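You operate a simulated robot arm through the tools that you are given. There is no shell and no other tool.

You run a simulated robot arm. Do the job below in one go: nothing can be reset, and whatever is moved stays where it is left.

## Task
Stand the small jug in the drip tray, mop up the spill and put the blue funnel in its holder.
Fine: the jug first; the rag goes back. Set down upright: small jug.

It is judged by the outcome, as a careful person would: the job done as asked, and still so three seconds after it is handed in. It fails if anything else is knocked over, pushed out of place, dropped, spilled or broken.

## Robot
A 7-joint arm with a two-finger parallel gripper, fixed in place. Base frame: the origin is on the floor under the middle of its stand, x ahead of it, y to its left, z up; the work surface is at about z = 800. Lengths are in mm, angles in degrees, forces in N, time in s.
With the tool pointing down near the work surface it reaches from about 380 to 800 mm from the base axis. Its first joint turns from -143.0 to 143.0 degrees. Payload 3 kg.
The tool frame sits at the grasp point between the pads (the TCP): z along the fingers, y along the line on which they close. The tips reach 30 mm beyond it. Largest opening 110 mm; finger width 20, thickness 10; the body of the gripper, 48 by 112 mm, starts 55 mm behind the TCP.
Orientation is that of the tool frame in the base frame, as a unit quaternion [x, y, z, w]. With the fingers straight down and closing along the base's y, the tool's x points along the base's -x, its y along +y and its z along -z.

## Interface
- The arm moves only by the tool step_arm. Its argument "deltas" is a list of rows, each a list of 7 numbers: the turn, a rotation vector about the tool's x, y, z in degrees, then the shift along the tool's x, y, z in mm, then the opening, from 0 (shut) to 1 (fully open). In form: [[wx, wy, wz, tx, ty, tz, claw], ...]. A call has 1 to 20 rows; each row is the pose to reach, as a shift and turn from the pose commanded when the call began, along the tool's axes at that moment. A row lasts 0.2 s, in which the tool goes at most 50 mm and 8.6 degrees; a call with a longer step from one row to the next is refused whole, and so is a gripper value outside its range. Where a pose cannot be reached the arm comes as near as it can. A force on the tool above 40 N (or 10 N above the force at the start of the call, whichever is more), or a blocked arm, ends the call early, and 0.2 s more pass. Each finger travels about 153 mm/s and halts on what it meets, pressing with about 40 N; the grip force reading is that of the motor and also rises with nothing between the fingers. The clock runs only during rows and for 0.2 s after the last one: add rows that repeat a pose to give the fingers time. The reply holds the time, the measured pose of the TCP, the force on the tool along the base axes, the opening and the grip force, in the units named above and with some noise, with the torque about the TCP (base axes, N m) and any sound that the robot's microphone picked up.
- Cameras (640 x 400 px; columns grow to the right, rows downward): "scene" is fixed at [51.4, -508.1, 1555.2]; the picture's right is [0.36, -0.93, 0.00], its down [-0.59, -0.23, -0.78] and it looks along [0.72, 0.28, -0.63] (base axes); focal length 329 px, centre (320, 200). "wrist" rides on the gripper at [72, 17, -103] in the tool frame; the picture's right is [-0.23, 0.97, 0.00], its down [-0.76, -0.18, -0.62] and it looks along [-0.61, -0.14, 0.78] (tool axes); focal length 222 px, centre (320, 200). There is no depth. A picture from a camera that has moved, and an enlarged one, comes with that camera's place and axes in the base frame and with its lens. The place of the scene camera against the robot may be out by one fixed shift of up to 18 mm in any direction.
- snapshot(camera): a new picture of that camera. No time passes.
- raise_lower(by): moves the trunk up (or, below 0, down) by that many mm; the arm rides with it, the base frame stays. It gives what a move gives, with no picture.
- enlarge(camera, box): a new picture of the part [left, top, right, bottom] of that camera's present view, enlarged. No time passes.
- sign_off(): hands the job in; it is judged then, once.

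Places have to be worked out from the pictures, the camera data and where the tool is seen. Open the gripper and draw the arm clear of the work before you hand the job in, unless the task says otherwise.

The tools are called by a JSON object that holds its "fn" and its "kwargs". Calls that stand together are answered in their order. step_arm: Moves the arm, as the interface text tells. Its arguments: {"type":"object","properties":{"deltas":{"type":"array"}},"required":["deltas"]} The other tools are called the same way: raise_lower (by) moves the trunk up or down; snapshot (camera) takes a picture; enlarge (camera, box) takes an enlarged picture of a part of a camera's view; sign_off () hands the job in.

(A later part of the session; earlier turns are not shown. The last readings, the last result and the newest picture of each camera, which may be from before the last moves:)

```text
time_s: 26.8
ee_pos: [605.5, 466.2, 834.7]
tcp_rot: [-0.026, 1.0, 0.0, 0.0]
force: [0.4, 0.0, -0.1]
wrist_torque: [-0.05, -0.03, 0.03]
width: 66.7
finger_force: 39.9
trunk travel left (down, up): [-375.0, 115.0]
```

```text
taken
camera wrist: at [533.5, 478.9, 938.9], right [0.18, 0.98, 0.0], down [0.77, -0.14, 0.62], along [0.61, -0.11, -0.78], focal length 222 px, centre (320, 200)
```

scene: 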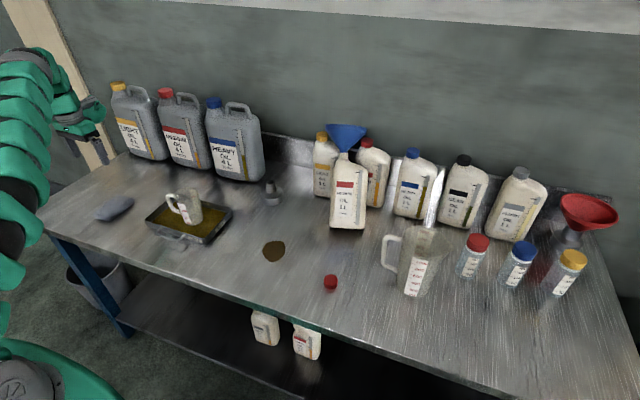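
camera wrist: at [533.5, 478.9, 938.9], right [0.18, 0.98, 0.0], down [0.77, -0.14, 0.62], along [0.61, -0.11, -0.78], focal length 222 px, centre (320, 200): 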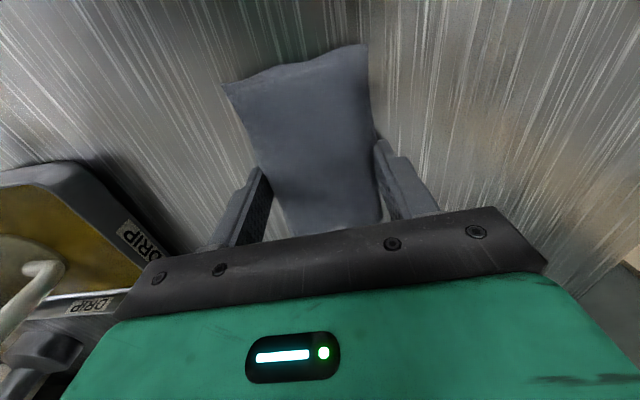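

The rag is gripped at 66.7 mm and its pose is unchanged. I'll lift it 175 mm so it clears the jug.

{"fn": "step_arm", "kwargs": {"deltas": [[0, 0, 0, 0, 0, -8, 0.4], [0, 0, 0, 0, 0, -22, 0.4], [0, 0, 0, 0, 0, -45, 0.4], [0, 0, 0, 0, 0, -75, 0.4], [0, 0, 0, 0, 0, -110, 0.4], [0, 0, 0, 0, 0, -145, 0.4], [0, 0, 0, 0, 0, -170, 0.4], [0, 0, 0, 0, 0, -176, 0.4], [0, 0, 0, 0, 0, -176, 0.4]]}}

{"fn": "snapshot", "kwargs": {"camera": "wrist"}}

{"fn": "snapshot", "kwargs": {"camera": "scene"}}

```text
time_s: 28.8
ee_pos: [607.6, 466.4, 1008.8]
tcp_rot: [-0.027, 1.0, -0.001, -0.001]
force: [0.8, -0.4, -0.9]
wrist_torque: [0.04, 0.02, 0.0]
width: 66.9
finger_force: 39.7
trunk travel left (down, up): [-375.0, 115.0]
```

```text
taken
camera wrist: at [534.7, 477.9, 1114.1], right [0.18, 0.98, 0.0], down [0.77, -0.14, 0.62], along [0.61, -0.11, -0.78], focal length 222 px, centre (320, 200)
```

wrist: 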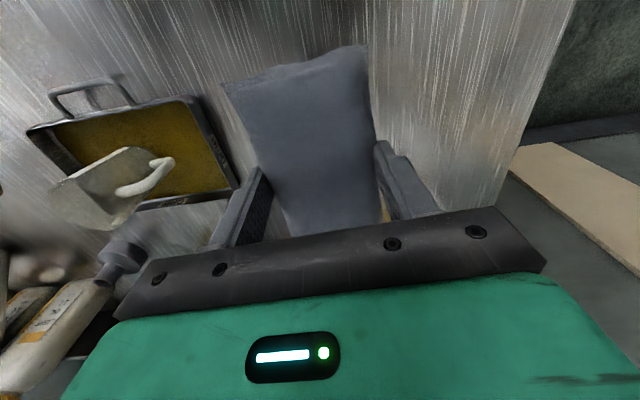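

```text
taken
```

scene: 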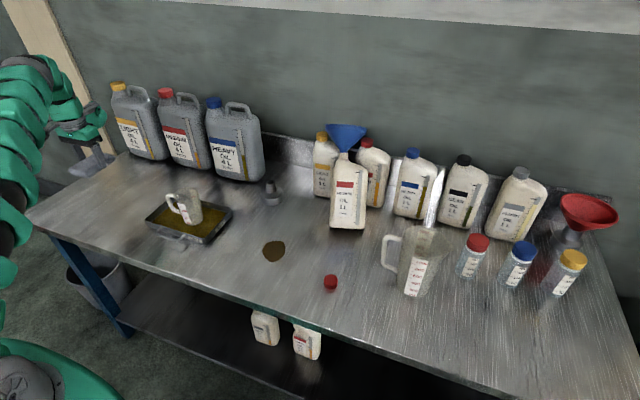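

The rag is firmly held (width 67 mm). I'll carry it at this height over to the spill near (636, -128).

{"fn": "step_arm", "kwargs": {"deltas": [[0, 0, 0, 0, -15, 0, 0.4], [0, 0, 0, 0, -45, 0, 0.4], [0, 0, 0, 0, -85, 0, 0.4], [0, 0, 0, 0, -125, 0, 0.4], [0, 0, 0, 0.5, -165, 0, 0.4], [0, 0, 0, 0.5, -205, 0, 0.4], [0, 0, 0, 1, -245, 0, 0.4], [0, 0, 0, 1, -285, 0, 0.4], [0, 0, 0, 1, -325, 0, 0.4], [0, 0, 0, 1.5, -365, 0, 0.4], [0, 0, 0, 1.5, -405, 0, 0.4], [0, 0, 0, 1.5, -445, 0, 0.4], [0, 0, 0, 2, -485, 0, 0.4], [0, 0, 0, 2, -525, 0, 0.4], [0, 0, 0, 2, -560, 0, 0.4], [0, 0, 0, 2.5, -582, 0, 0.4], [0, 0, 0, 2.5, -595, 0, 0.4], [0, 0, 0, 2.5, -595, 0, 0.4]]}}

{"fn": "snapshot", "kwargs": {"camera": "wrist"}}

{"fn": "snapshot", "kwargs": {"camera": "scene"}}

```text
time_s: 32.6
ee_pos: [635.3, -128.7, 1009.2]
tcp_rot: [-0.026, 1.0, -0.001, 0.0]
force: [-0.1, 0.4, -0.5]
wrist_torque: [0.03, 0.01, 0.05]
width: 66.7
finger_force: 40.0
trunk travel left (down, up): [-375.0, 115.0]
```

```text
taken
camera wrist: at [564.0, -115.8, 1112.5], right [0.18, 0.98, 0.0], down [0.77, -0.14, 0.62], along [0.61, -0.11, -0.78], focal length 222 px, centre (320, 200)
```

wrist: 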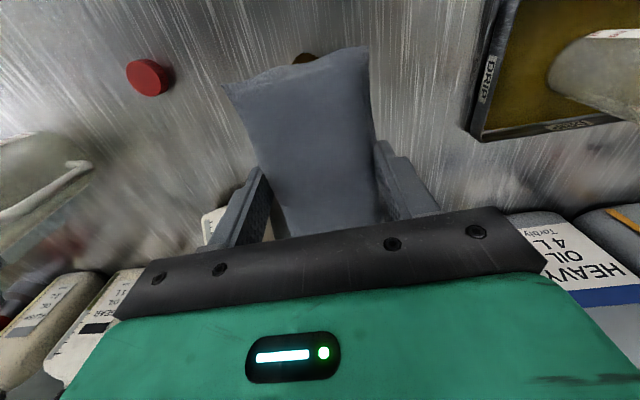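

```text
taken
```

scene: 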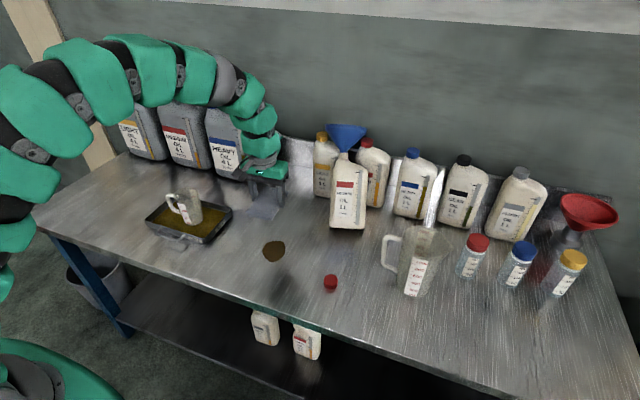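

The rag is above the spill. I'll descend to just above the bench first.

{"fn": "step_arm", "kwargs": {"deltas": [[0, 0, 0, 0, 0, 30, 0.4], [0, 0, 0, 0, 0, 70, 0.4], [0, 0, 0, 0, 0, 110, 0.4], [0, 0, 0, 0, 0, 140, 0.4], [0, 0, 0, 0, 0, 160, 0.4], [0, 0, 0, 0, 0, 168, 0.4], [0, 0, 0, 0, 0, 168, 0.4]]}}

{"fn": "enlarge", "kwargs": {"camera": "scene", "box": [180, 120, 420, 290]}}

{"fn": "snapshot", "kwargs": {"camera": "wrist"}}

```text
time_s: 34.2
ee_pos: [633.4, -127.4, 842.1]
tcp_rot: [-0.026, 1.0, 0.0, -0.001]
force: [-1.1, -0.3, -0.2]
wrist_torque: [0.05, 0.0, -0.01]
width: 66.8
finger_force: 40.2
trunk travel left (down, up): [-375.0, 115.0]
```

```text
2.35 times, centred on (300, 205) of scene
camera zoom: at [51.4, -508.1, 1555.2], right [0.36, -0.93, 0.0], down [-0.59, -0.23, -0.78], along [0.72, 0.28, -0.63], focal length 775 px, centre (367, 188)
```

zoom: 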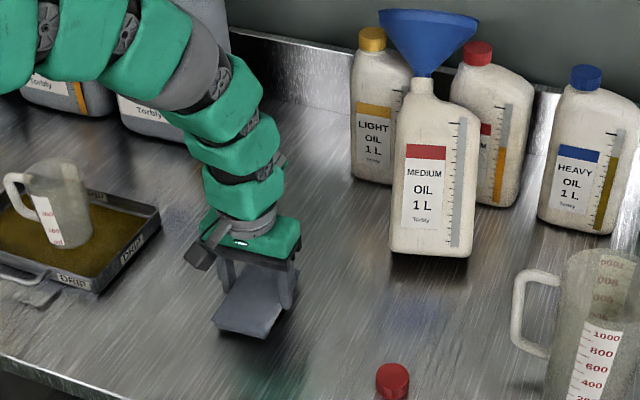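

```text
taken
camera wrist: at [561.7, -116.4, 946.6], right [0.18, 0.98, 0.0], down [0.77, -0.14, 0.62], along [0.61, -0.11, -0.78], focal length 222 px, centre (320, 200)
```

wrist: 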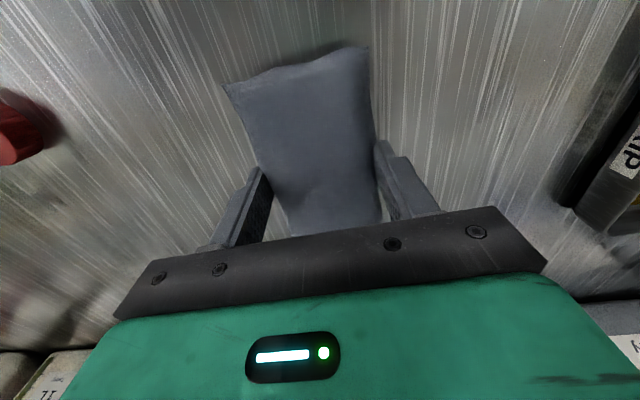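

The rag is just above the spill and covers it. I'll lower it until it touches.

{"fn": "step_arm", "kwargs": {"deltas": [[0, 0, 0, 0, 0, 4, 0.4], [0, 0, 0, 0, 0, 7, 0.4], [0, 0, 0, 0, 0, 8, 0.4], [0, 0, 0, 0, 0, 8, 0.4]]}}

```text
time_s: 35.2
ee_pos: [634.1, -128.5, 833.9]
tcp_rot: [-0.027, 1.0, 0.0, 0.002]
force: [-2.0, -0.7, 13.3]
wrist_torque: [0.0, 0.27, 0.01]
width: 66.9
finger_force: 40.0
trunk travel left (down, up): [-375.0, 115.0]
```

Light contact of 13 N. I'll wipe in an overlapping pattern that covers the spill's whole extent.

{"fn": "step_arm", "kwargs": {"deltas": [[0, 0, 0, 0, -10, 0, 0.4], [0, 0, 0, 0, -22, 0, 0.4], [0, 0, 0, 10, -24, 0, 0.4], [0, 0, 0, 10, -10, 0, 0.4], [0, 0, 0, 10, 5, 0, 0.4], [0, 0, 0, 10, 18, 0, 0.4], [0, 0, 0, 8, 26, 0, 0.4], [0, 0, 0, -3, 26, 0, 0.4], [0, 0, 0, -13, 24, 0, 0.4], [0, 0, 0, -13, 10, 0, 0.4], [0, 0, 0, -13, -5, 0, 0.4], [0, 0, 0, -13, -20, 0, 0.4], [0, 0, 0, -5, -24, 0, 0.4], [0, 0, 0, 0, -12, 0, 0.4], [0, 0, 0, 0, 0, 0, 0.4], [0, 0, 0, 0, 12, 0, 0.4], [0, 0, 0, 0, 24, 0, 0.4], [0, 0, 0, 0, 12, 0, 0.4], [0, 0, 0, 0, 0, 0, 0.4], [0, 0, 0, 0, 0, 0, 0.4]]}}

{"fn": "enlarge", "kwargs": {"camera": "scene", "box": [180, 120, 420, 290]}}

{"fn": "snapshot", "kwargs": {"camera": "wrist"}}

```text
time_s: 39.4
ee_pos: [633.6, -128.6, 832.8]
tcp_rot: [-0.026, 1.0, 0.0, -0.001]
force: [-0.5, 2.8, 7.7]
wrist_torque: [0.07, -0.14, -0.01]
width: 66.9
finger_force: 39.6
trunk travel left (down, up): [-375.0, 115.0]
```

```text
2.35 times, centred on (300, 205) of scene
camera zoom: at [51.4, -508.1, 1555.2], right [0.36, -0.93, 0.0], down [-0.59, -0.23, -0.78], along [0.72, 0.28, -0.63], focal length 775 px, centre (367, 188)
```

zoom: 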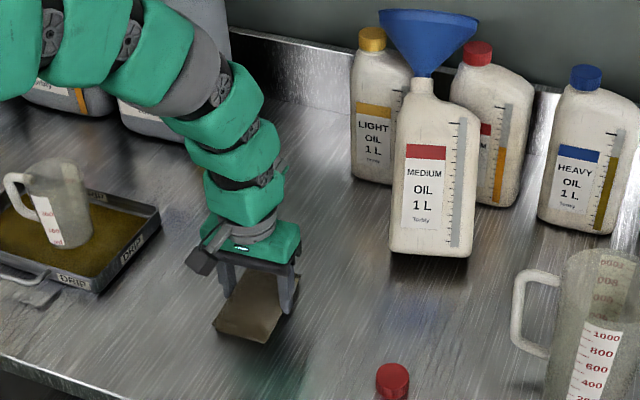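

```text
taken
camera wrist: at [562.0, -116.1, 938.5], right [0.18, 0.98, 0.0], down [0.77, -0.14, 0.62], along [0.61, -0.11, -0.78], focal length 222 px, centre (320, 200)
```

wrist: 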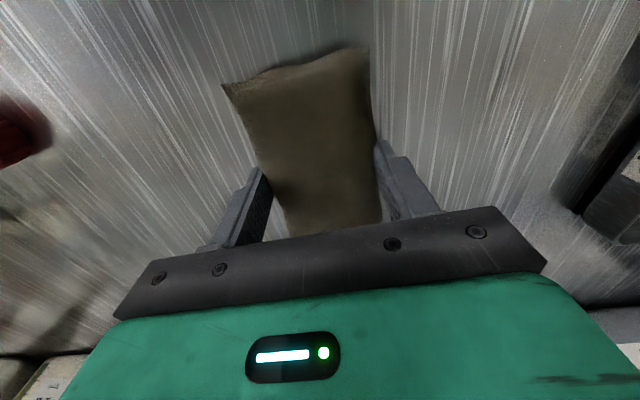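

The rag has turned brown, so it has soaked up oil. I'll lift and see whether the spill is gone.

{"fn": "step_arm", "kwargs": {"deltas": [[0, 0, 0, 0, 0, -5, 0.4], [0, 0, 0, 0, 0, -15, 0.4], [0, 0, 0, 0, 0, -35, 0.4], [0, 0, 0, 0, 0, -65, 0.4], [0, 0, 0, 0, 0, -105, 0.4], [0, 0, 0, 0, 0, -145, 0.4], [0, 0, 0, 0, 0, -172, 0.4], [0, 0, 0, 0, 0, -176, 0.4], [0, 0, 0, 0, 0, -176, 0.4]]}}

{"fn": "enlarge", "kwargs": {"camera": "scene", "box": [180, 120, 420, 290]}}

{"fn": "snapshot", "kwargs": {"camera": "wrist"}}

```text
time_s: 41.4
ee_pos: [633.1, -127.7, 1009.8]
tcp_rot: [-0.027, 1.0, 0.001, 0.0]
force: [-0.8, 1.0, -0.2]
wrist_torque: [0.02, -0.03, -0.02]
width: 66.8
finger_force: 40.3
trunk travel left (down, up): [-375.0, 115.0]
```

```text
2.35 times, centred on (300, 205) of scene
camera zoom: at [51.4, -508.1, 1555.2], right [0.36, -0.93, 0.0], down [-0.59, -0.23, -0.78], along [0.72, 0.28, -0.63], focal length 775 px, centre (367, 188)
```

zoom: 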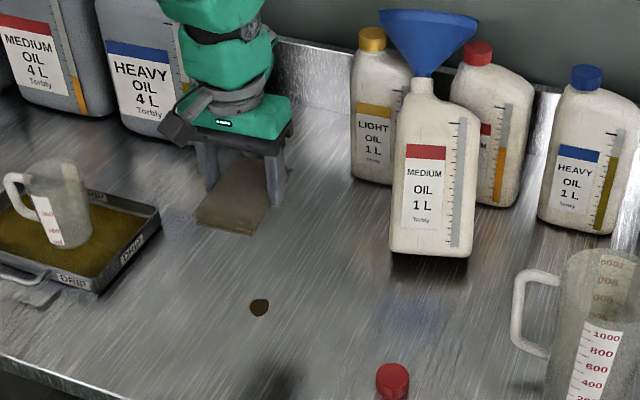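

```text
taken
camera wrist: at [562.4, -115.6, 1114.0], right [0.18, 0.98, 0.0], down [0.77, -0.14, 0.62], along [0.61, -0.11, -0.78], focal length 222 px, centre (320, 200)
```

wrist: 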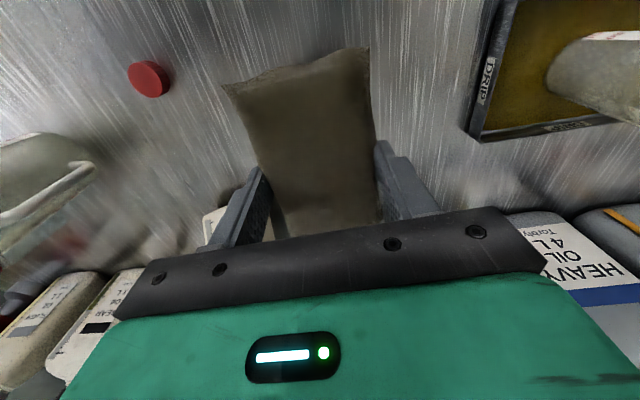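

A small spot about 25 mm wide remains near (637, -128), so the mopping worked but needs more wiping. I'll go back down and wipe again.

{"fn": "step_arm", "kwargs": {"deltas": [[0, 0, 0, -4, 0, 30, 0.4], [0, 0, 0, -4, 0, 70, 0.4], [0, 0, 0, -4, 0, 110, 0.4], [0, 0, 0, -4, 0, 145, 0.4], [0, 0, 0, -4, 0, 165, 0.4], [0, 0, 0, -4, 0, 172, 0.4], [0, 0, 0, -4, 0, 175, 0.4], [0, 0, 0, -4, 0, 176.3, 0.4], [0, 0, 0, -4, 0, 176.3, 0.4]]}}

```text
time_s: 43.4
ee_pos: [637.7, -127.1, 832.8]
tcp_rot: [-0.026, 1.0, 0.0, 0.0]
force: [-0.4, -2.4, 5.4]
wrist_torque: [-0.06, 0.07, 0.03]
width: 66.7
finger_force: 40.1
trunk travel left (down, up): [-375.0, 115.0]
```

Contact again with 5 N. I'll wipe over the spot with longer strokes and slightly more pressure.

{"fn": "step_arm", "kwargs": {"deltas": [[0, 0, 0, 0, -12, 0.4, 0.4], [0, 0, 0, 0, -26, 0.4, 0.4], [0, 0, 0, 0, -12, 0.4, 0.4], [0, 0, 0, 0, 4, 0.4, 0.4], [0, 0, 0, 0, 18, 0.4, 0.4], [0, 0, 0, 0, 28, 0.4, 0.4], [0, 0, 0, 10, 16, 0.4, 0.4], [0, 0, 0, 12, 0, 0.4, 0.4], [0, 0, 0, 12, -16, 0.4, 0.4], [0, 0, 0, 6, -26, 0.4, 0.4], [0, 0, 0, -8, -20, 0.4, 0.4], [0, 0, 0, -12, -4, 0.4, 0.4], [0, 0, 0, -12, 12, 0.4, 0.4], [0, 0, 0, -8, 24, 0.4, 0.4], [0, 0, 0, 4, 16, 0.4, 0.4], [0, 0, 0, 4, 0, 0.4, 0.4], [0, 0, 0, 2, -16, 0.4, 0.4], [0, 0, 0, 0, -26, 0.4, 0.4], [0, 0, 0, 0, -12, 0.4, 0.4], [0, 0, 0, 0, 0, 0.4, 0.4]]}}

{"fn": "step_arm", "kwargs": {"deltas": [[0, 0, 0, 0, 14, 0, 0.4], [0, 0, 0, 0, 28, 0, 0.4], [0, 0, 0, 0, 14, 0, 0.4], [0, 0, 0, 0, 0, 0, 0.4], [0, 0, 0, 0, -14, 0, 0.4], [0, 0, 0, 0, -28, 0, 0.4], [0, 0, 0, 0, -14, 0, 0.4], [0, 0, 0, 0, 0, 0, 0.4], [0, 0, 0, 12, 0, 0, 0.4], [0, 0, 0, 24, 0, 0, 0.4], [0, 0, 0, 10, 0, 0, 0.4], [0, 0, 0, -6, 0, 0, 0.4], [0, 0, 0, -20, 0, 0, 0.4], [0, 0, 0, -8, 0, 0, 0.4], [0, 0, 0, 0, 0, 0, 0.4], [0, 0, 0, 0, 0, -4, 0.4], [0, 0, 0, 0, 0, -20, 0.4], [0, 0, 0, 0, 0, -50, 0.4], [0, 0, 0, 0, 0, -90, 0.4], [0, 0, 0, 0, 0, -130, 0.4]]}}

{"fn": "enlarge", "kwargs": {"camera": "scene", "box": [180, 120, 420, 290]}}

```text
time_s: 47.6
ee_pos: [638.9, -126.8, 833.0]
tcp_rot: [-0.026, 1.0, 0.0, 0.001]
force: [0.9, 1.1, 3.1]
wrist_torque: [0.05, 0.19, -0.01]
width: 66.6
finger_force: 39.8
trunk travel left (down, up): [-375.0, 115.0]
```

```text
time_s: 51.8
ee_pos: [639.0, -126.6, 962.2]
tcp_rot: [-0.025, 1.0, 0.0, 0.0]
force: [0.4, 0.0, -0.9]
wrist_torque: [-0.01, 0.03, 0.01]
width: 66.8
finger_force: 40.0
trunk travel left (down, up): [-375.0, 115.0]
```

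```text
2.35 times, centred on (300, 205) of scene
camera zoom: at [51.4, -508.1, 1555.2], right [0.36, -0.93, 0.0], down [-0.59, -0.23, -0.78], along [0.72, 0.28, -0.63], focal length 775 px, centre (367, 188)
```

zoom: 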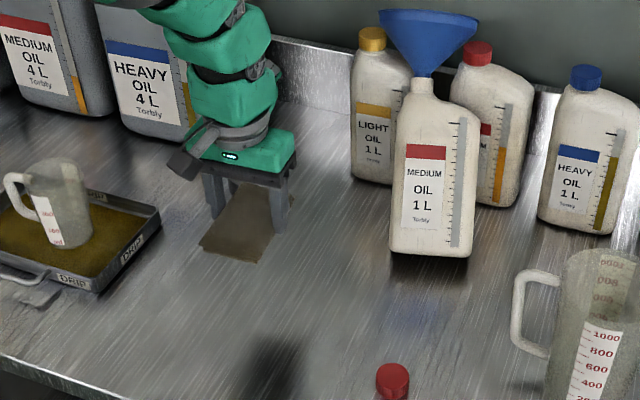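

The spill appears gone. I'll confirm with a closer look at the spot.

{"fn": "enlarge", "kwargs": {"camera": "scene", "box": [230, 220, 320, 280]}}

{"fn": "snapshot", "kwargs": {"camera": "wrist"}}

```text
6.67 times, centred on (275, 250) of scene
camera zoom: at [51.4, -508.1, 1555.2], right [0.36, -0.93, 0.0], down [-0.59, -0.23, -0.78], along [0.72, 0.28, -0.63], focal length 2195 px, centre (620, -133)
```

zoom: 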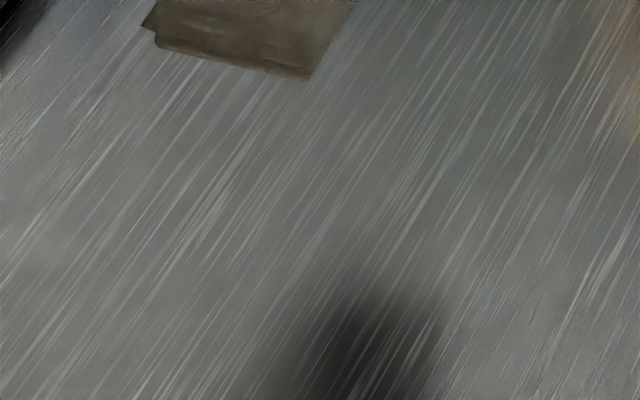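

```text
taken
camera wrist: at [566.8, -114.6, 1068.1], right [0.18, 0.98, 0.0], down [0.77, -0.14, 0.62], along [0.61, -0.11, -0.78], focal length 222 px, centre (320, 200)
```

wrist: 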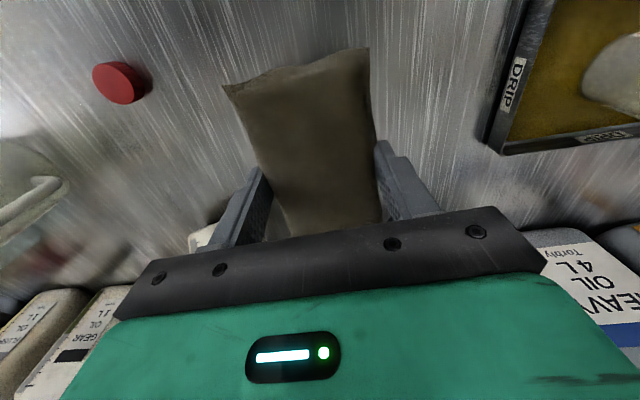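

The bench is clean where the spill was. I'll carry the rag back along the same path: first up, then across to its original spot.

{"fn": "step_arm", "kwargs": {"deltas": [[0, 0, 0, 0, 0, -25, 0.4], [0, 0, 0, 0, 10, -47, 0.4], [0, 0, 0, 0, 40, -47, 0.4], [0, 0, 0, 0, 80, -47, 0.4], [0, 0, 0, 0, 120, -47, 0.4], [0, 0, 0, 0, 160, -47, 0.4], [0, 0, 0, 0, 200, -47, 0.4], [0, 0, 0, 0.5, 240, -47, 0.4], [0, 0, 0, 0.5, 280, -47, 0.4], [0, 0, 0, 0.5, 320, -47, 0.4], [0, 0, 0, 1, 360, -47, 0.4], [0, 0, 0, 1, 400, -47, 0.4], [0, 0, 0, 1, 440, -47, 0.4], [0, 0, 0, 1, 480, -47, 0.4], [0, 0, 0, 1.5, 520, -47, 0.4], [0, 0, 0, 1.5, 555, -47, 0.4], [0, 0, 0, 1.5, 580, -47, 0.4], [0, 0, 0, 1.5, 595, -47, 0.4], [0, 0, 0, 1.5, 595, -47, 0.4]]}}

{"fn": "snapshot", "kwargs": {"camera": "scene"}}

```text
time_s: 55.8
ee_pos: [607.8, 467.0, 1009.1]
tcp_rot: [-0.026, 1.0, 0.0, 0.0]
force: [-0.3, 0.1, -0.3]
wrist_torque: [-0.01, -0.03, 0.0]
width: 66.6
finger_force: 39.7
trunk travel left (down, up): [-375.0, 115.0]
```

```text
taken
```

scene: 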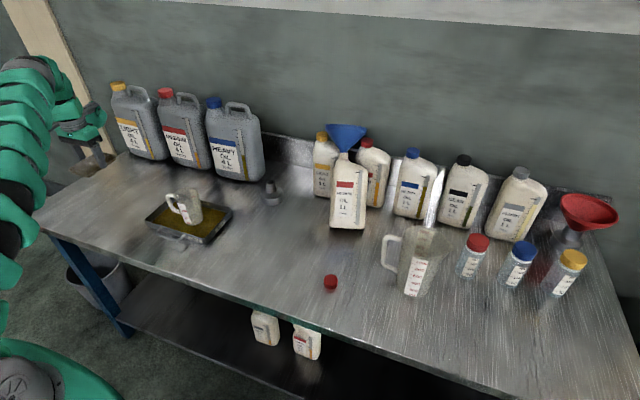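

The spill is gone and the arm is above the rag's home spot. I'll lower the rag to its original place.

{"fn": "step_arm", "kwargs": {"deltas": [[0, 0, 0, 0, 0, 30, 0.4], [0, 0, 0, 0, 0, 70, 0.4], [0, 0, 0, 0, 0, 110, 0.4], [0, 0, 0, 0, 0, 145, 0.4], [0, 0, 0, 0, 0, 165, 0.4], [0, 0, 0, 0, 0, 173, 0.4], [0, 0, 0, 0, 0, 175.5, 0.4], [0, 0, 0, 0, 0, 175.5, 0.4]]}}

```text
time_s: 57.6
ee_pos: [606.2, 466.1, 834.4]
tcp_rot: [-0.026, 1.0, 0.0, 0.0]
force: [0.4, -0.5, -0.6]
wrist_torque: [0.0, 0.01, -0.03]
width: 66.8
finger_force: 40.0
trunk travel left (down, up): [-375.0, 115.0]
```

{"fn": "step_arm", "kwargs": {"deltas": [[0, 0, 0, 0, 0, 0.5, 0.4], [0, 0, 0, 0, 0, 0.9, 0.4], [0, 0, 0, 0, 0, 0.9, 0.4]]}}

```text
time_s: 58.4
ee_pos: [606.4, 466.0, 833.7]
tcp_rot: [-0.027, 1.0, -0.001, 0.0]
force: [0.8, 0.8, 2.6]
wrist_torque: [-0.01, -0.1, 0.03]
width: 66.7
finger_force: 40.7
trunk travel left (down, up): [-375.0, 115.0]
```

The rag touches the bench lightly (2.6 N). I'll open the fingers slowly and then lift away.

{"fn": "step_arm", "kwargs": {"deltas": [[0, 0, 0, 0, 0, 0, 0.62], [0, 0, 0, 0, 0, 0, 0.68], [0, 0, 0, 0, 0, 0, 0.75], [0, 0, 0, 0, 0, 0, 0.88], [0, 0, 0, 0, 0, 0, 1], [0, 0, 0, 0, 0, 0, 1], [0, 0, 0, 0, 0, -10, 1], [0, 0, 0, 0, 0, -30, 1], [0, 0, 0, 0, 0, -65, 1], [0, 0, 0, 0, 0, -110, 1], [0, 0, 0, 0, 0, -160, 1], [0, 0, 0, 0, 0, -205, 1], [0, 0, 0, 0, 0, -245, 1], [0, 0, 0, 0, 0, -266, 1], [0, 0, 0, 0, 0, -266, 1]]}}

{"fn": "snapshot", "kwargs": {"camera": "wrist"}}

{"fn": "enlarge", "kwargs": {"camera": "scene", "box": [80, 160, 320, 310]}}

```text
time_s: 61.6
ee_pos: [604.1, 467.7, 1101.1]
tcp_rot: [-0.026, 1.0, 0.0, 0.0]
force: [0.2, 0.3, 0.1]
wrist_torque: [0.02, -0.03, -0.04]
width: 110.1
finger_force: 0.0
trunk travel left (down, up): [-375.0, 115.0]
```

```text
taken
camera wrist: at [532.5, 478.5, 1203.8], right [0.18, 0.98, 0.0], down [0.77, -0.14, 0.62], along [0.61, -0.11, -0.78], focal length 222 px, centre (320, 200)
```

wrist: 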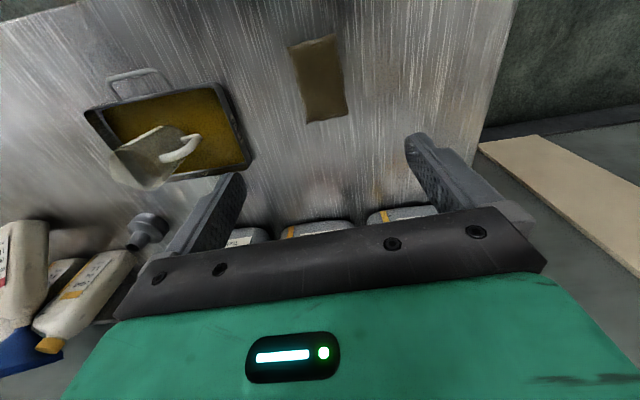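

```text
2.67 times, centred on (200, 235) of scene
camera zoom: at [51.4, -508.1, 1555.2], right [0.36, -0.93, 0.0], down [-0.59, -0.23, -0.78], along [0.72, 0.28, -0.63], focal length 878 px, centre (640, 107)
```

zoom: 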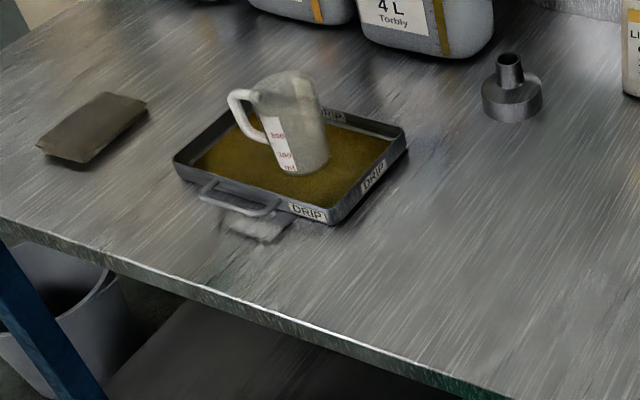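

The rag lies exactly where it was, and the jug is still standing. Next I'll repair the leaning bottle: travel high to in front of it, then pitch the tool forward to look at it.

{"fn": "step_arm", "kwargs": {"deltas": [[0, 0, 0, 1, -15, 0, 1], [0, 0, 0, 3, -50, 0, 1], [0, 0, 0.5, 6, -95, 0, 1], [0, 0, 1, 8, -140, 0, 1], [0, 0, 1.5, 11, -185, 0, 1], [0, 0, 2, 13, -230, 0, 1], [0, 0, 2.5, 16, -275, 0, 1], [0, 0, 3, 18, -320, 0, 1], [0, 0, 3, 21, -365, 0, 1], [0, 0, 3, 23, -410, 0, 1], [0, 0, 3, 26, -455, 0, 1], [0, 0, 3, 28, -500, 0, 1], [0, 0, 3, 31, -545, 0, 1], [0, 0, 3, 33, -590, 0, 1], [0, 0, 3, 36, -635, 0, 1], [0, 0, 3, 39, -680, 0, 1], [0, 0, 3, 41, -722, 0, 1], [0, 0, 3, 43, -750, 0, 1], [0, 0, 3, 43.8, -764, 0, 1], [0, 0, 3, 43.8, -764, 0, 1]]}}

{"fn": "snapshot", "kwargs": {"camera": "wrist"}}

{"fn": "snapshot", "kwargs": {"camera": "scene"}}

```text
time_s: 65.8
ee_pos: [602.2, -300.1, 1099.1]
tcp_rot: [0.0, 1.0, 0.0, 0.0]
force: [-0.2, -0.4, -0.2]
wrist_torque: [0.0, 0.03, -0.01]
width: 110.0
finger_force: 0.1
trunk travel left (down, up): [-375.0, 115.0]
```

```text
taken
camera wrist: at [531.2, -283.5, 1203.4], right [0.23, 0.97, 0.0], down [0.76, -0.18, 0.62], along [0.61, -0.14, -0.78], focal length 222 px, centre (320, 200)
```

wrist: 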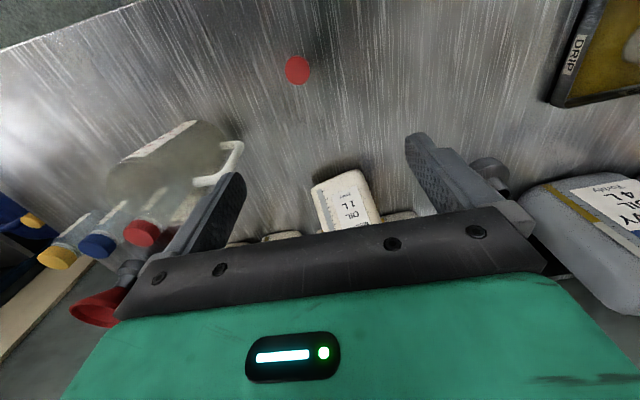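

```text
taken
```

scene: 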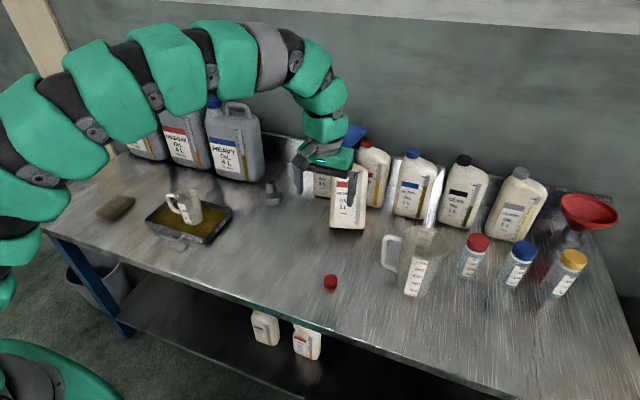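

The bottle is right ahead. I'll pitch the tool forward 60° so the fingers and camera face the bottle, stopping at about (680, -297, 1030), well short of it.

{"fn": "step_arm", "kwargs": {"deltas": [[0, -7, 0, -6, 1, 5, 1], [0, -14, 0, -14, 1, 10, 1], [0, -21, 0, -22, 2, 18, 1], [0, -28, 0, -30, 2, 26, 1], [0, -35, 0, -40, 3, 35, 1], [0, -42, 0, -50, 3, 45, 1], [0, -49, 0, -60, 3, 55, 1], [0, -55, 0, -70, 3, 63, 1], [0, -60, 0, -78, 3, 69, 1], [0, -60, 0, -78, 3, 69, 1]]}}

{"fn": "snapshot", "kwargs": {"camera": "wrist"}}

{"fn": "snapshot", "kwargs": {"camera": "scene"}}

```text
time_s: 68.0
ee_pos: [675.1, -290.0, 1032.0]
tcp_rot: [-0.005, 0.875, 0.008, 0.485]
force: [-0.1, 0.3, -0.1]
wrist_torque: [0.02, -0.03, 0.02]
width: 109.9
finger_force: 0.1
out of reach, approached as far as the arm can: row 9, 10
trunk travel left (down, up): [-375.0, 115.0]
```

```text
taken
camera wrist: at [551.5, -276.7, 1026.9], right [0.11, 0.97, 0.2], down [-0.12, -0.19, 0.97], along [0.99, -0.13, 0.1], focal length 222 px, centre (320, 200)
```

wrist: 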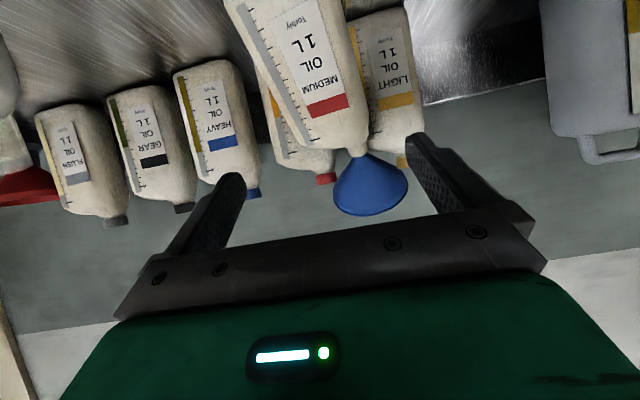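

```text
taken
```

scene: 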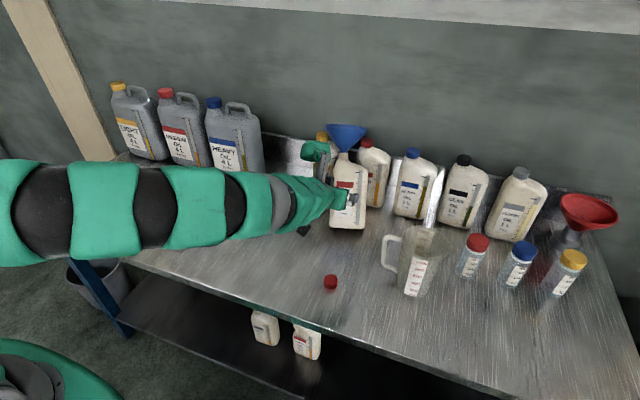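

The wrist joint limit stopped the pitch at about 58°, but I now have a good upside-down view of the leaning bottle. I'll zoom in on it.

{"fn": "enlarge", "kwargs": {"camera": "wrist", "box": [220, 0, 460, 230]}}

{"fn": "enlarge", "kwargs": {"camera": "scene", "box": [270, 110, 430, 250]}}

```text
1.74 times, centred on (340, 115) of wrist
camera zoom: at [551.5, -276.7, 1026.9], right [0.11, 0.97, 0.2], down [-0.12, -0.19, 0.97], along [0.99, -0.13, 0.1], focal length 386 px, centre (285, 348)
```

zoom: 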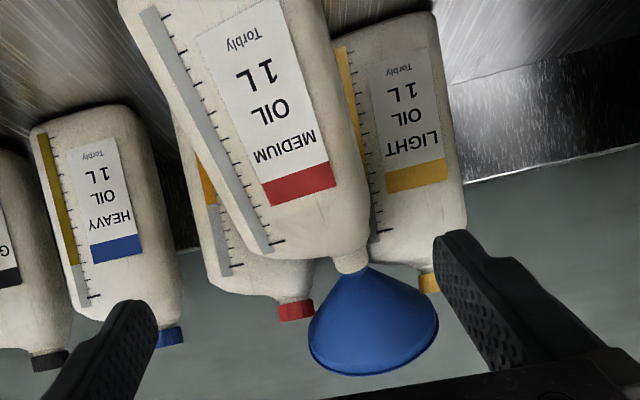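

```text
2.86 times, centred on (350, 180) of scene
camera zoom: at [51.4, -508.1, 1555.2], right [0.36, -0.93, 0.0], down [-0.59, -0.23, -0.78], along [0.72, 0.28, -0.63], focal length 941 px, centre (234, 257)
```

zoom: 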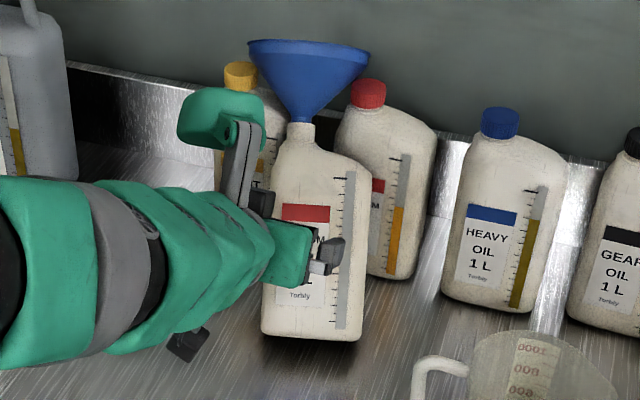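

The bottle is about 110 mm wide, too wide to grip across, and its neck is off-centre toward +y, near (920, -250, 1000), leaning back about 30°. My plan is to grip the neck from the front with a nearly horizontal tool and carry the bottle upright to its old place. That needs more pitch range, so I'll back off, raise the arm and lower the trunk.

{"fn": "step_arm", "kwargs": {"deltas": [[0, 5, 0, -28, 0, -24, 1], [0, 10, 0, -57, 0, -48, 1], [0, 15, 0, -85, 0, -72, 1], [0, 20, 0, -114, 0, -96, 1], [0, 25, 0, -142, 0, -120, 1], [0, 30, 0, -170, 0, -145, 1], [0, 30, 0, -170, 0, -145, 1]]}}

{"fn": "snapshot", "kwargs": {"camera": "scene"}}

{"fn": "snapshot", "kwargs": {"camera": "wrist"}}

```text
time_s: 69.6
ee_pos: [635.3, -289.7, 1253.6]
tcp_rot: [0.0, 0.966, 0.0, 0.258]
force: [0.4, -0.2, 1.3]
wrist_torque: [0.04, 0.0, 0.04]
width: 110.3
finger_force: 0.0
trunk travel left (down, up): [-375.0, 115.0]
```

```text
taken
```

scene: 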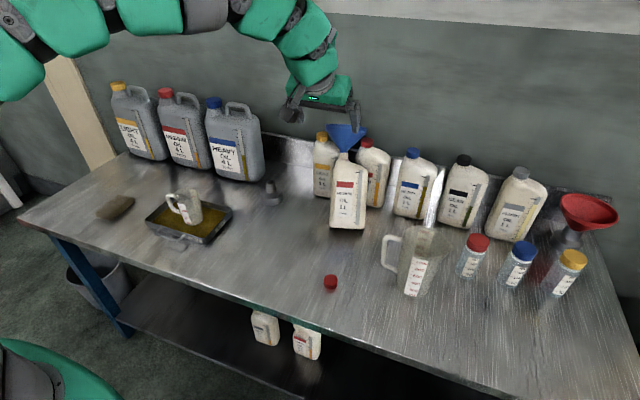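

```text
taken
camera wrist: at [522.8, -272.9, 1308.7], right [0.2, 0.97, 0.11], down [0.35, -0.18, 0.92], along [0.92, -0.14, -0.38], focal length 222 px, centre (320, 200)
```

wrist: 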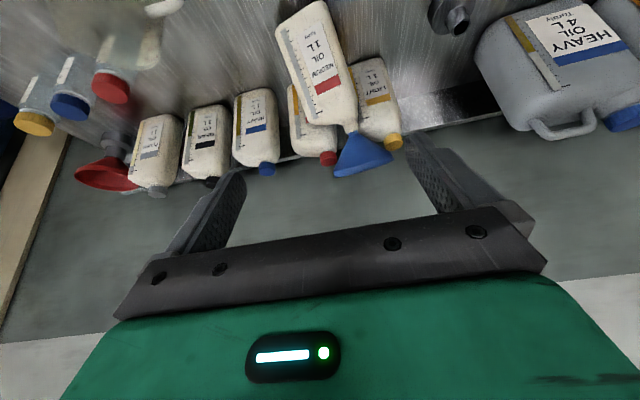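

This pose gives a clear view of the whole leaning bottle. I'll zoom in to triangulate it against the previous view.

{"fn": "enlarge", "kwargs": {"camera": "wrist", "box": [260, 0, 420, 190]}}

{"fn": "enlarge", "kwargs": {"camera": "scene", "box": [300, 110, 400, 240]}}

```text
2.11 times, centred on (340, 95) of wrist
camera zoom: at [522.8, -272.9, 1308.7], right [0.2, 0.97, 0.11], down [0.35, -0.18, 0.92], along [0.92, -0.14, -0.38], focal length 468 px, centre (278, 421)
```

zoom: 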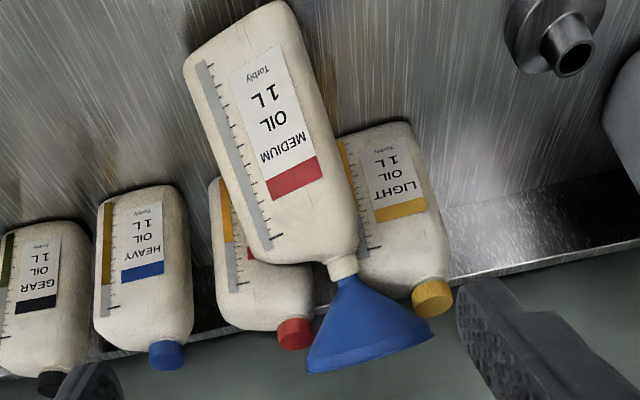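

```text
3.08 times, centred on (350, 175) of scene
camera zoom: at [51.4, -508.1, 1555.2], right [0.36, -0.93, 0.0], down [-0.59, -0.23, -0.78], along [0.72, 0.28, -0.63], focal length 1013 px, centre (228, 277)
```

zoom: 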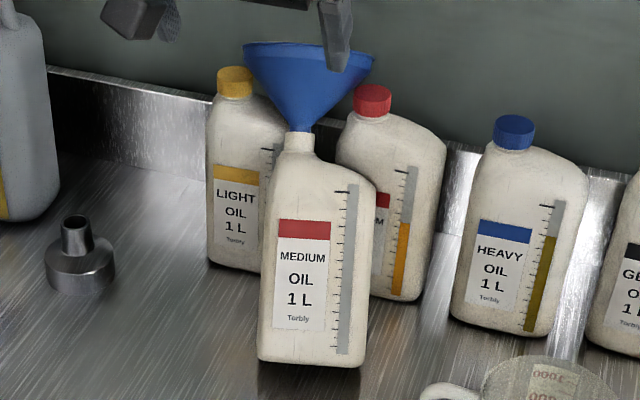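

Triangulation puts the neck/funnel joint at (923, -248, 1003), with the bottle leaning back about 38° toward +x. I'll lower the trunk by 200 mm, in clear space, to gain pitch range for a near-horizontal grasp of the neck.

{"fn": "raise_lower", "kwargs": {"by": -200}}

{"fn": "snapshot", "kwargs": {"camera": "scene"}}

```text
time_s: 71.8
ee_pos: [636.6, -289.5, 1054.9]
tcp_rot: [0.001, 0.966, 0.0, 0.259]
force: [0.4, 0.5, 0.8]
wrist_torque: [-0.02, 0.0, 0.01]
width: 109.8
finger_force: 0.0
trunk travel left (down, up): [-175.0, 315.0]
```

```text
taken
```

scene: 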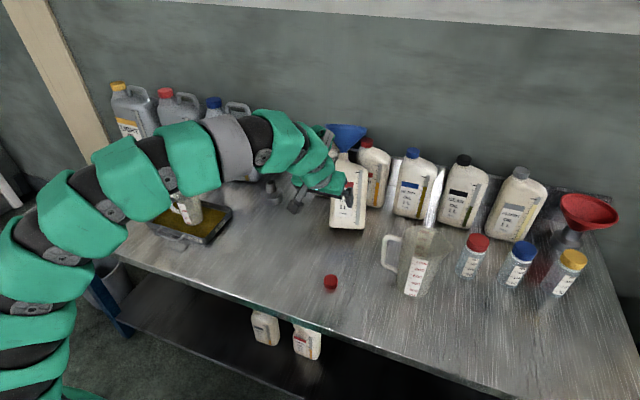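

The trunk is lowered and everything is clear. I'll test a 75° pitch in the free space in front of the bottle.

{"fn": "step_arm", "kwargs": {"deltas": [[0, -7.5, 0, 1, 2, 6, 1], [0, -15, 0, 2, 5, 12, 1], [0, -22.5, 0, 3, 8, 19, 1], [0, -30, 0, 4, 11, 25, 1], [0, -37.5, 0, 5, 13, 31, 1], [0, -45, 0, 5.4, 14, 37, 1], [0, -45, 0, 5.4, 14, 37, 1]]}}

{"fn": "snapshot", "kwargs": {"camera": "wrist"}}

{"fn": "snapshot", "kwargs": {"camera": "scene"}}

```text
time_s: 73.4
ee_pos: [648.5, -280.5, 1018.7]
tcp_rot: [0.005, 0.812, -0.006, 0.584]
force: [0.8, 0.7, 0.7]
wrist_torque: [0.0, -0.02, -0.01]
width: 110.2
finger_force: 0.0
out of reach, approached as far as the arm can: row 6
trunk travel left (down, up): [-175.0, 315.0]
```

```text
taken
camera wrist: at [529.2, -262.4, 983.6], right [0.09, 0.97, 0.21], down [-0.35, -0.17, 0.92], along [0.93, -0.16, 0.33], focal length 222 px, centre (320, 200)
```

wrist: 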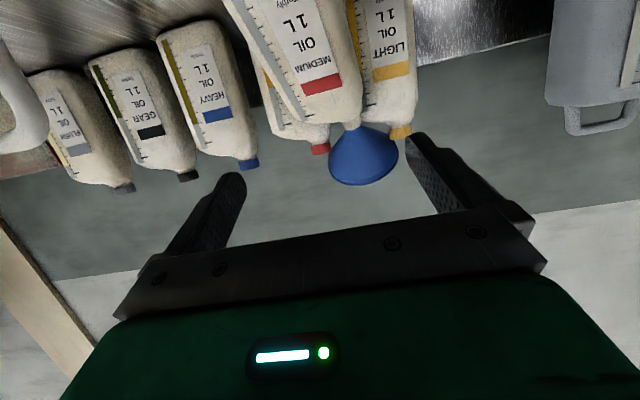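

```text
taken
```

scene: 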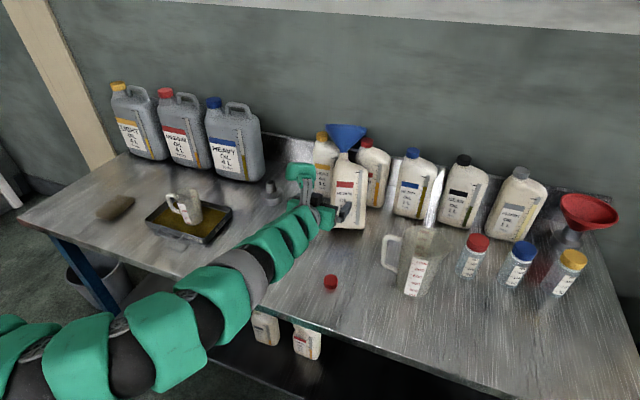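

The pitch limit here is about 72°, enough if the bottle swivels a little in the grip. To keep the pod clear of the funnel I need the tool rolled 180°, with the camera above and the pod below. I'll test that roll here in free space.

{"fn": "step_arm", "kwargs": {"deltas": [[0, 7.5, 0, -8, 0, -7, 1], [0, 15, 0, -16.7, 0, -14.9, 1], [0, 15, 0, -16.7, 0, -14.9, 1]]}}

{"fn": "step_arm", "kwargs": {"deltas": [[0, 0, 8, 0, 0, 0, 1], [0, 0, 16, 0, 0, 0, 1], [0, 0, 24, 0, 0, 0, 1], [0, 0, 32, 0, 0, 0, 1], [0, 0, 40, 0, 0, 0, 1], [0, 0, 48, 0, 0, 0, 1], [0, 0, 56, 0, 0, 0, 1], [0, 0, 64, 0, 0, 0, 1], [0, 0, 72, 0, 0, 0, 1], [0, 0, 80, 0, 0, 0, 1], [0, 0, 88, 0, 0, 0, 1], [0, 0, 96, 0, 0, 0, 1], [0, 0, 104, 0, 0, 0, 1], [0, 0, 112, 0, 0, 0, 1], [0, 0, 120, 0, 0, 0, 1], [0, 0, 120, 0, 0, 0, 1]]}}

{"fn": "snapshot", "kwargs": {"camera": "wrist"}}

```text
time_s: 74.2
ee_pos: [640.0, -275.7, 1039.8]
tcp_rot: [0.0, 0.866, 0.0, 0.499]
force: [-0.6, -1.1, 0.2]
wrist_torque: [-0.03, -0.01, 0.01]
width: 110.1
finger_force: 0.1
trunk travel left (down, up): [-175.0, 315.0]
```

```text
time_s: 77.6
ee_pos: [640.5, -274.9, 1038.6]
tcp_rot: [0.751, 0.432, 0.433, 0.25]
force: [0.9, 0.6, 0.3]
wrist_torque: [0.02, -0.02, -0.01]
width: 109.9
finger_force: 0.1
trunk travel left (down, up): [-175.0, 315.0]
```

```text
taken
camera wrist: at [577.1, -221.5, 1136.6], right [0.36, -0.68, 0.63], down [-0.81, -0.57, -0.15], along [0.46, -0.45, -0.76], focal length 222 px, centre (320, 200)
```

wrist: 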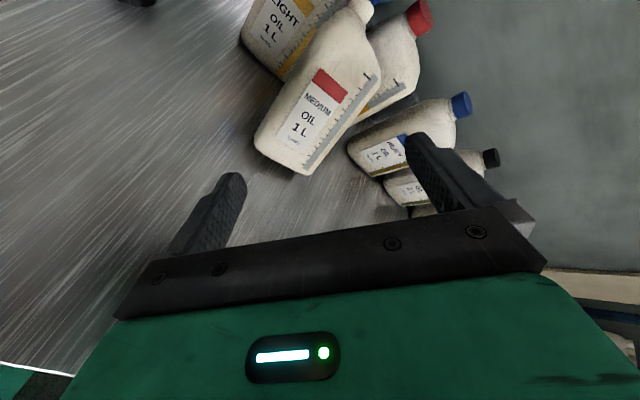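

120° of roll went fine; I'll continue to 180°.

{"fn": "step_arm", "kwargs": {"deltas": [[0, 0, 8, 0, 0, 0, 1], [0, 0, 16, 0, 0, 0, 1], [0, 0, 24, 0, 0, 0, 1], [0, 0, 32, 0, 0, 0, 1], [0, 0, 40, 0, 0, 0, 1], [0, 0, 48, 0, 0, 0, 1], [0, 0, 56, 0, 0, 0, 1], [0, 0, 60, 0, 0, 0, 1], [0, 0, 60, 0, 0, 0, 1]]}}

{"fn": "snapshot", "kwargs": {"camera": "wrist"}}

{"fn": "snapshot", "kwargs": {"camera": "scene"}}

```text
time_s: 79.6
ee_pos: [639.9, -274.2, 1038.4]
tcp_rot: [0.866, -0.002, 0.5, 0.0]
force: [-0.2, 0.1, -0.5]
wrist_torque: [0.01, 0.0, 0.03]
width: 109.8
finger_force: 0.0
trunk travel left (down, up): [-175.0, 315.0]
```

```text
taken
camera wrist: at [587.9, -293.1, 1154.6], right [-0.11, -0.97, -0.2], down [-0.92, 0.18, -0.35], along [0.37, 0.14, -0.92], focal length 222 px, centre (320, 200)
```

wrist: 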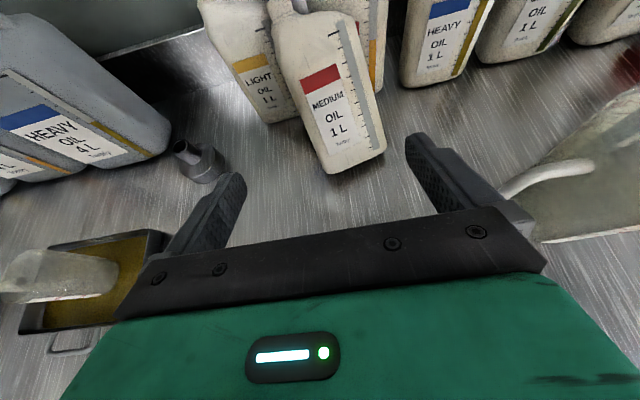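

```text
taken
```

scene: 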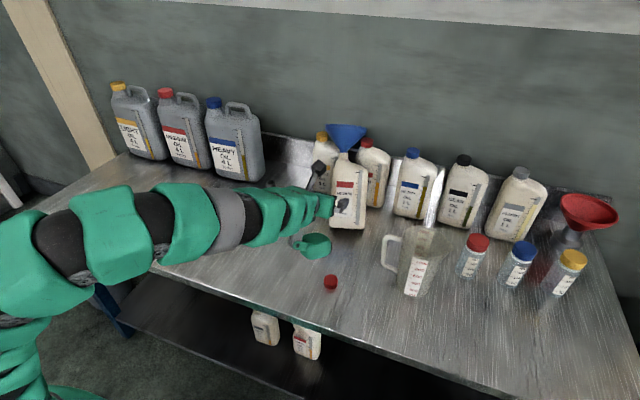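

The 180° roll works; the camera is now above and the pod below. I'll move to a pre-grasp pose about 130 mm short of the neck, aligned with the leaning bottle (51° pitch, 6° yaw), with the fingers half-closed to keep clear of neighbouring caps.

{"fn": "step_arm", "kwargs": {"deltas": [[0.9, -1.5, -0.5, 20, -2.5, 22, 0.8], [1.8, -3, -1, 40, -5, 45, 0.7], [2.7, -4.5, -1.5, 60, -8, 67, 0.6], [3.6, -6, -2, 80, -10, 90, 0.545], [4.5, -7.5, -2.5, 100, -13, 112, 0.545], [5.4, -8.8, -3.1, 119.6, -15.5, 134.2, 0.545], [5.4, -8.8, -3.1, 119.6, -15.5, 134.2, 0.545]]}}

{"fn": "snapshot", "kwargs": {"camera": "wrist"}}

{"fn": "snapshot", "kwargs": {"camera": "scene"}}

```text
time_s: 81.2
ee_pos: [815.5, -261.2, 1074.4]
tcp_rot: [0.901, 0.046, 0.43, -0.027]
force: [0.8, 0.0, -0.2]
wrist_torque: [-0.01, 0.0, -0.01]
width: 59.8
finger_force: 0.1
trunk travel left (down, up): [-175.0, 315.0]
```

```text
taken
camera wrist: at [784.3, -282.7, 1196.7], right [-0.04, -0.98, -0.19], down [-0.98, 0.08, -0.2], along [0.21, 0.17, -0.96], focal length 222 px, centre (320, 200)
```

wrist: 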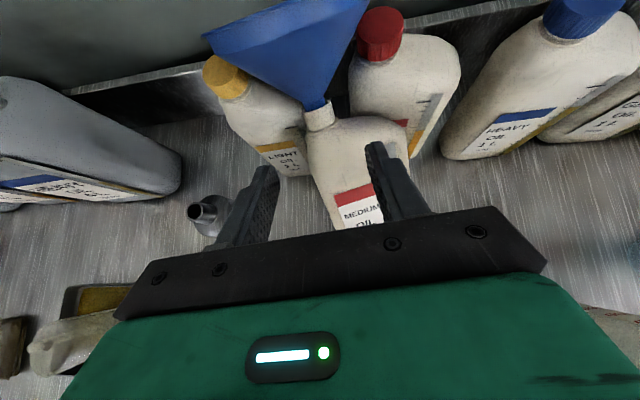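

```text
taken
```

scene: 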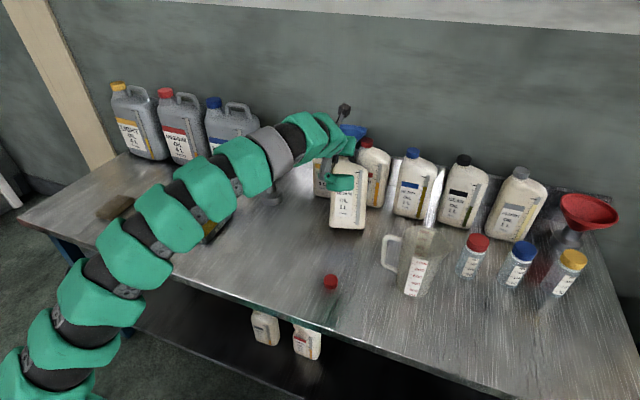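

The pose is reached and the neck is straight ahead between the fingers. I'll zoom in to check alignment before going in.

{"fn": "enlarge", "kwargs": {"camera": "wrist", "box": [200, 20, 460, 220]}}

```text
2.00 times, centred on (330, 120) of wrist
camera zoom: at [784.3, -282.7, 1196.7], right [-0.04, -0.98, -0.19], down [-0.98, 0.08, -0.2], along [0.21, 0.17, -0.96], focal length 444 px, centre (300, 360)
```

zoom: 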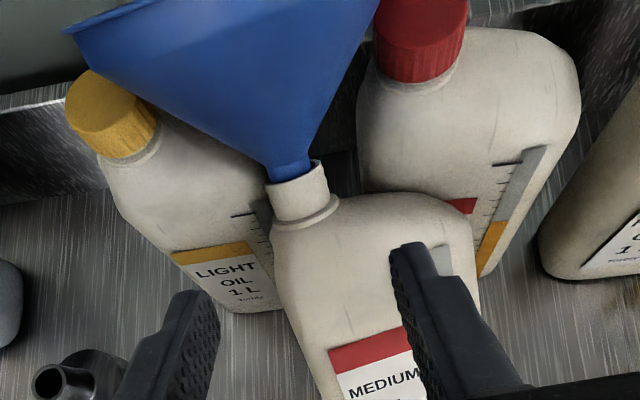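

The neck (about 28 mm across) is centred on the tool's line. I'll go in 90 mm along the fingers' direction and check again.

{"fn": "step_arm", "kwargs": {"deltas": [[0, 0, 0, 0, 0, 20, 0.545], [0, 0, 0, 0, 0, 40, 0.545], [0, 0, 0, 0, 0, 60, 0.545], [0, 0, 0, 0, 0, 78, 0.545], [0, 0, 0, 0, 0, 88, 0.545], [0, 0, 0, 0, 0, 88, 0.545]]}}

{"fn": "snapshot", "kwargs": {"camera": "wrist"}}

{"fn": "enlarge", "kwargs": {"camera": "scene", "box": [270, 100, 430, 250]}}

```text
time_s: 82.6
ee_pos: [883.0, -251.6, 1020.3]
tcp_rot: [0.9, 0.046, 0.432, -0.027]
force: [0.1, -0.2, 0.1]
wrist_torque: [0.01, -0.02, -0.02]
width: 59.9
finger_force: 0.1
trunk travel left (down, up): [-175.0, 315.0]
```

```text
taken
camera wrist: at [851.6, -274.3, 1142.1], right [-0.04, -0.98, -0.19], down [-0.98, 0.07, -0.2], along [0.21, 0.17, -0.96], focal length 222 px, centre (320, 200)
```

wrist: 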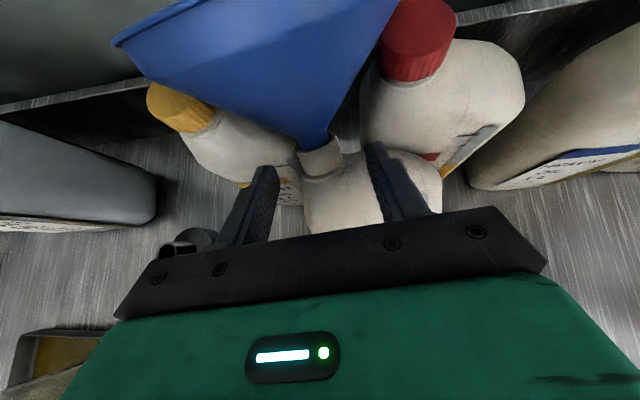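

```text
2.67 times, centred on (350, 175) of scene
camera zoom: at [51.4, -508.1, 1555.2], right [0.36, -0.93, 0.0], down [-0.59, -0.23, -0.78], along [0.72, 0.28, -0.63], focal length 878 px, centre (240, 267)
```

zoom: 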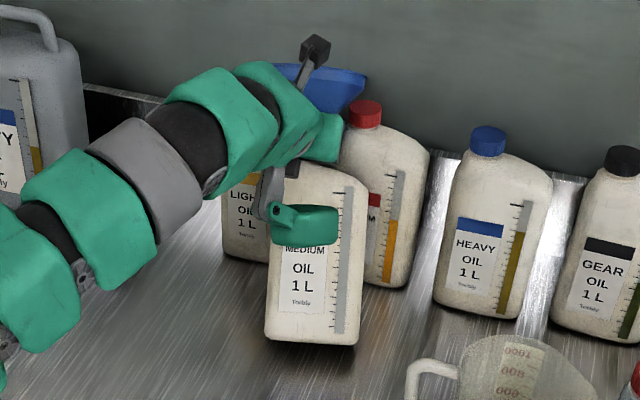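

{"fn": "enlarge", "kwargs": {"camera": "wrist", "box": [220, 100, 420, 240]}}

```text
2.86 times, centred on (320, 170) of wrist
camera zoom: at [851.6, -274.3, 1142.1], right [-0.04, -0.98, -0.19], down [-0.98, 0.07, -0.2], along [0.21, 0.17, -0.96], focal length 635 px, centre (320, 286)
```

zoom: 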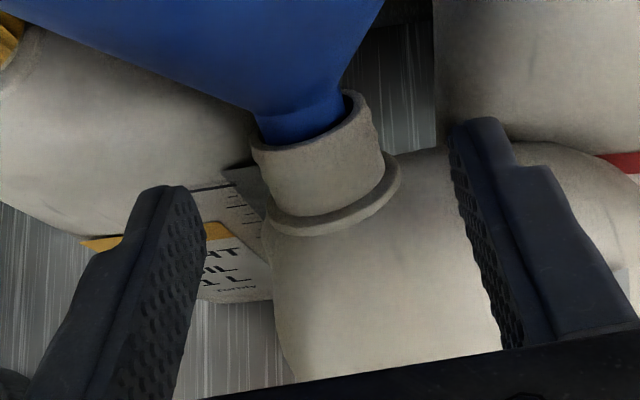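

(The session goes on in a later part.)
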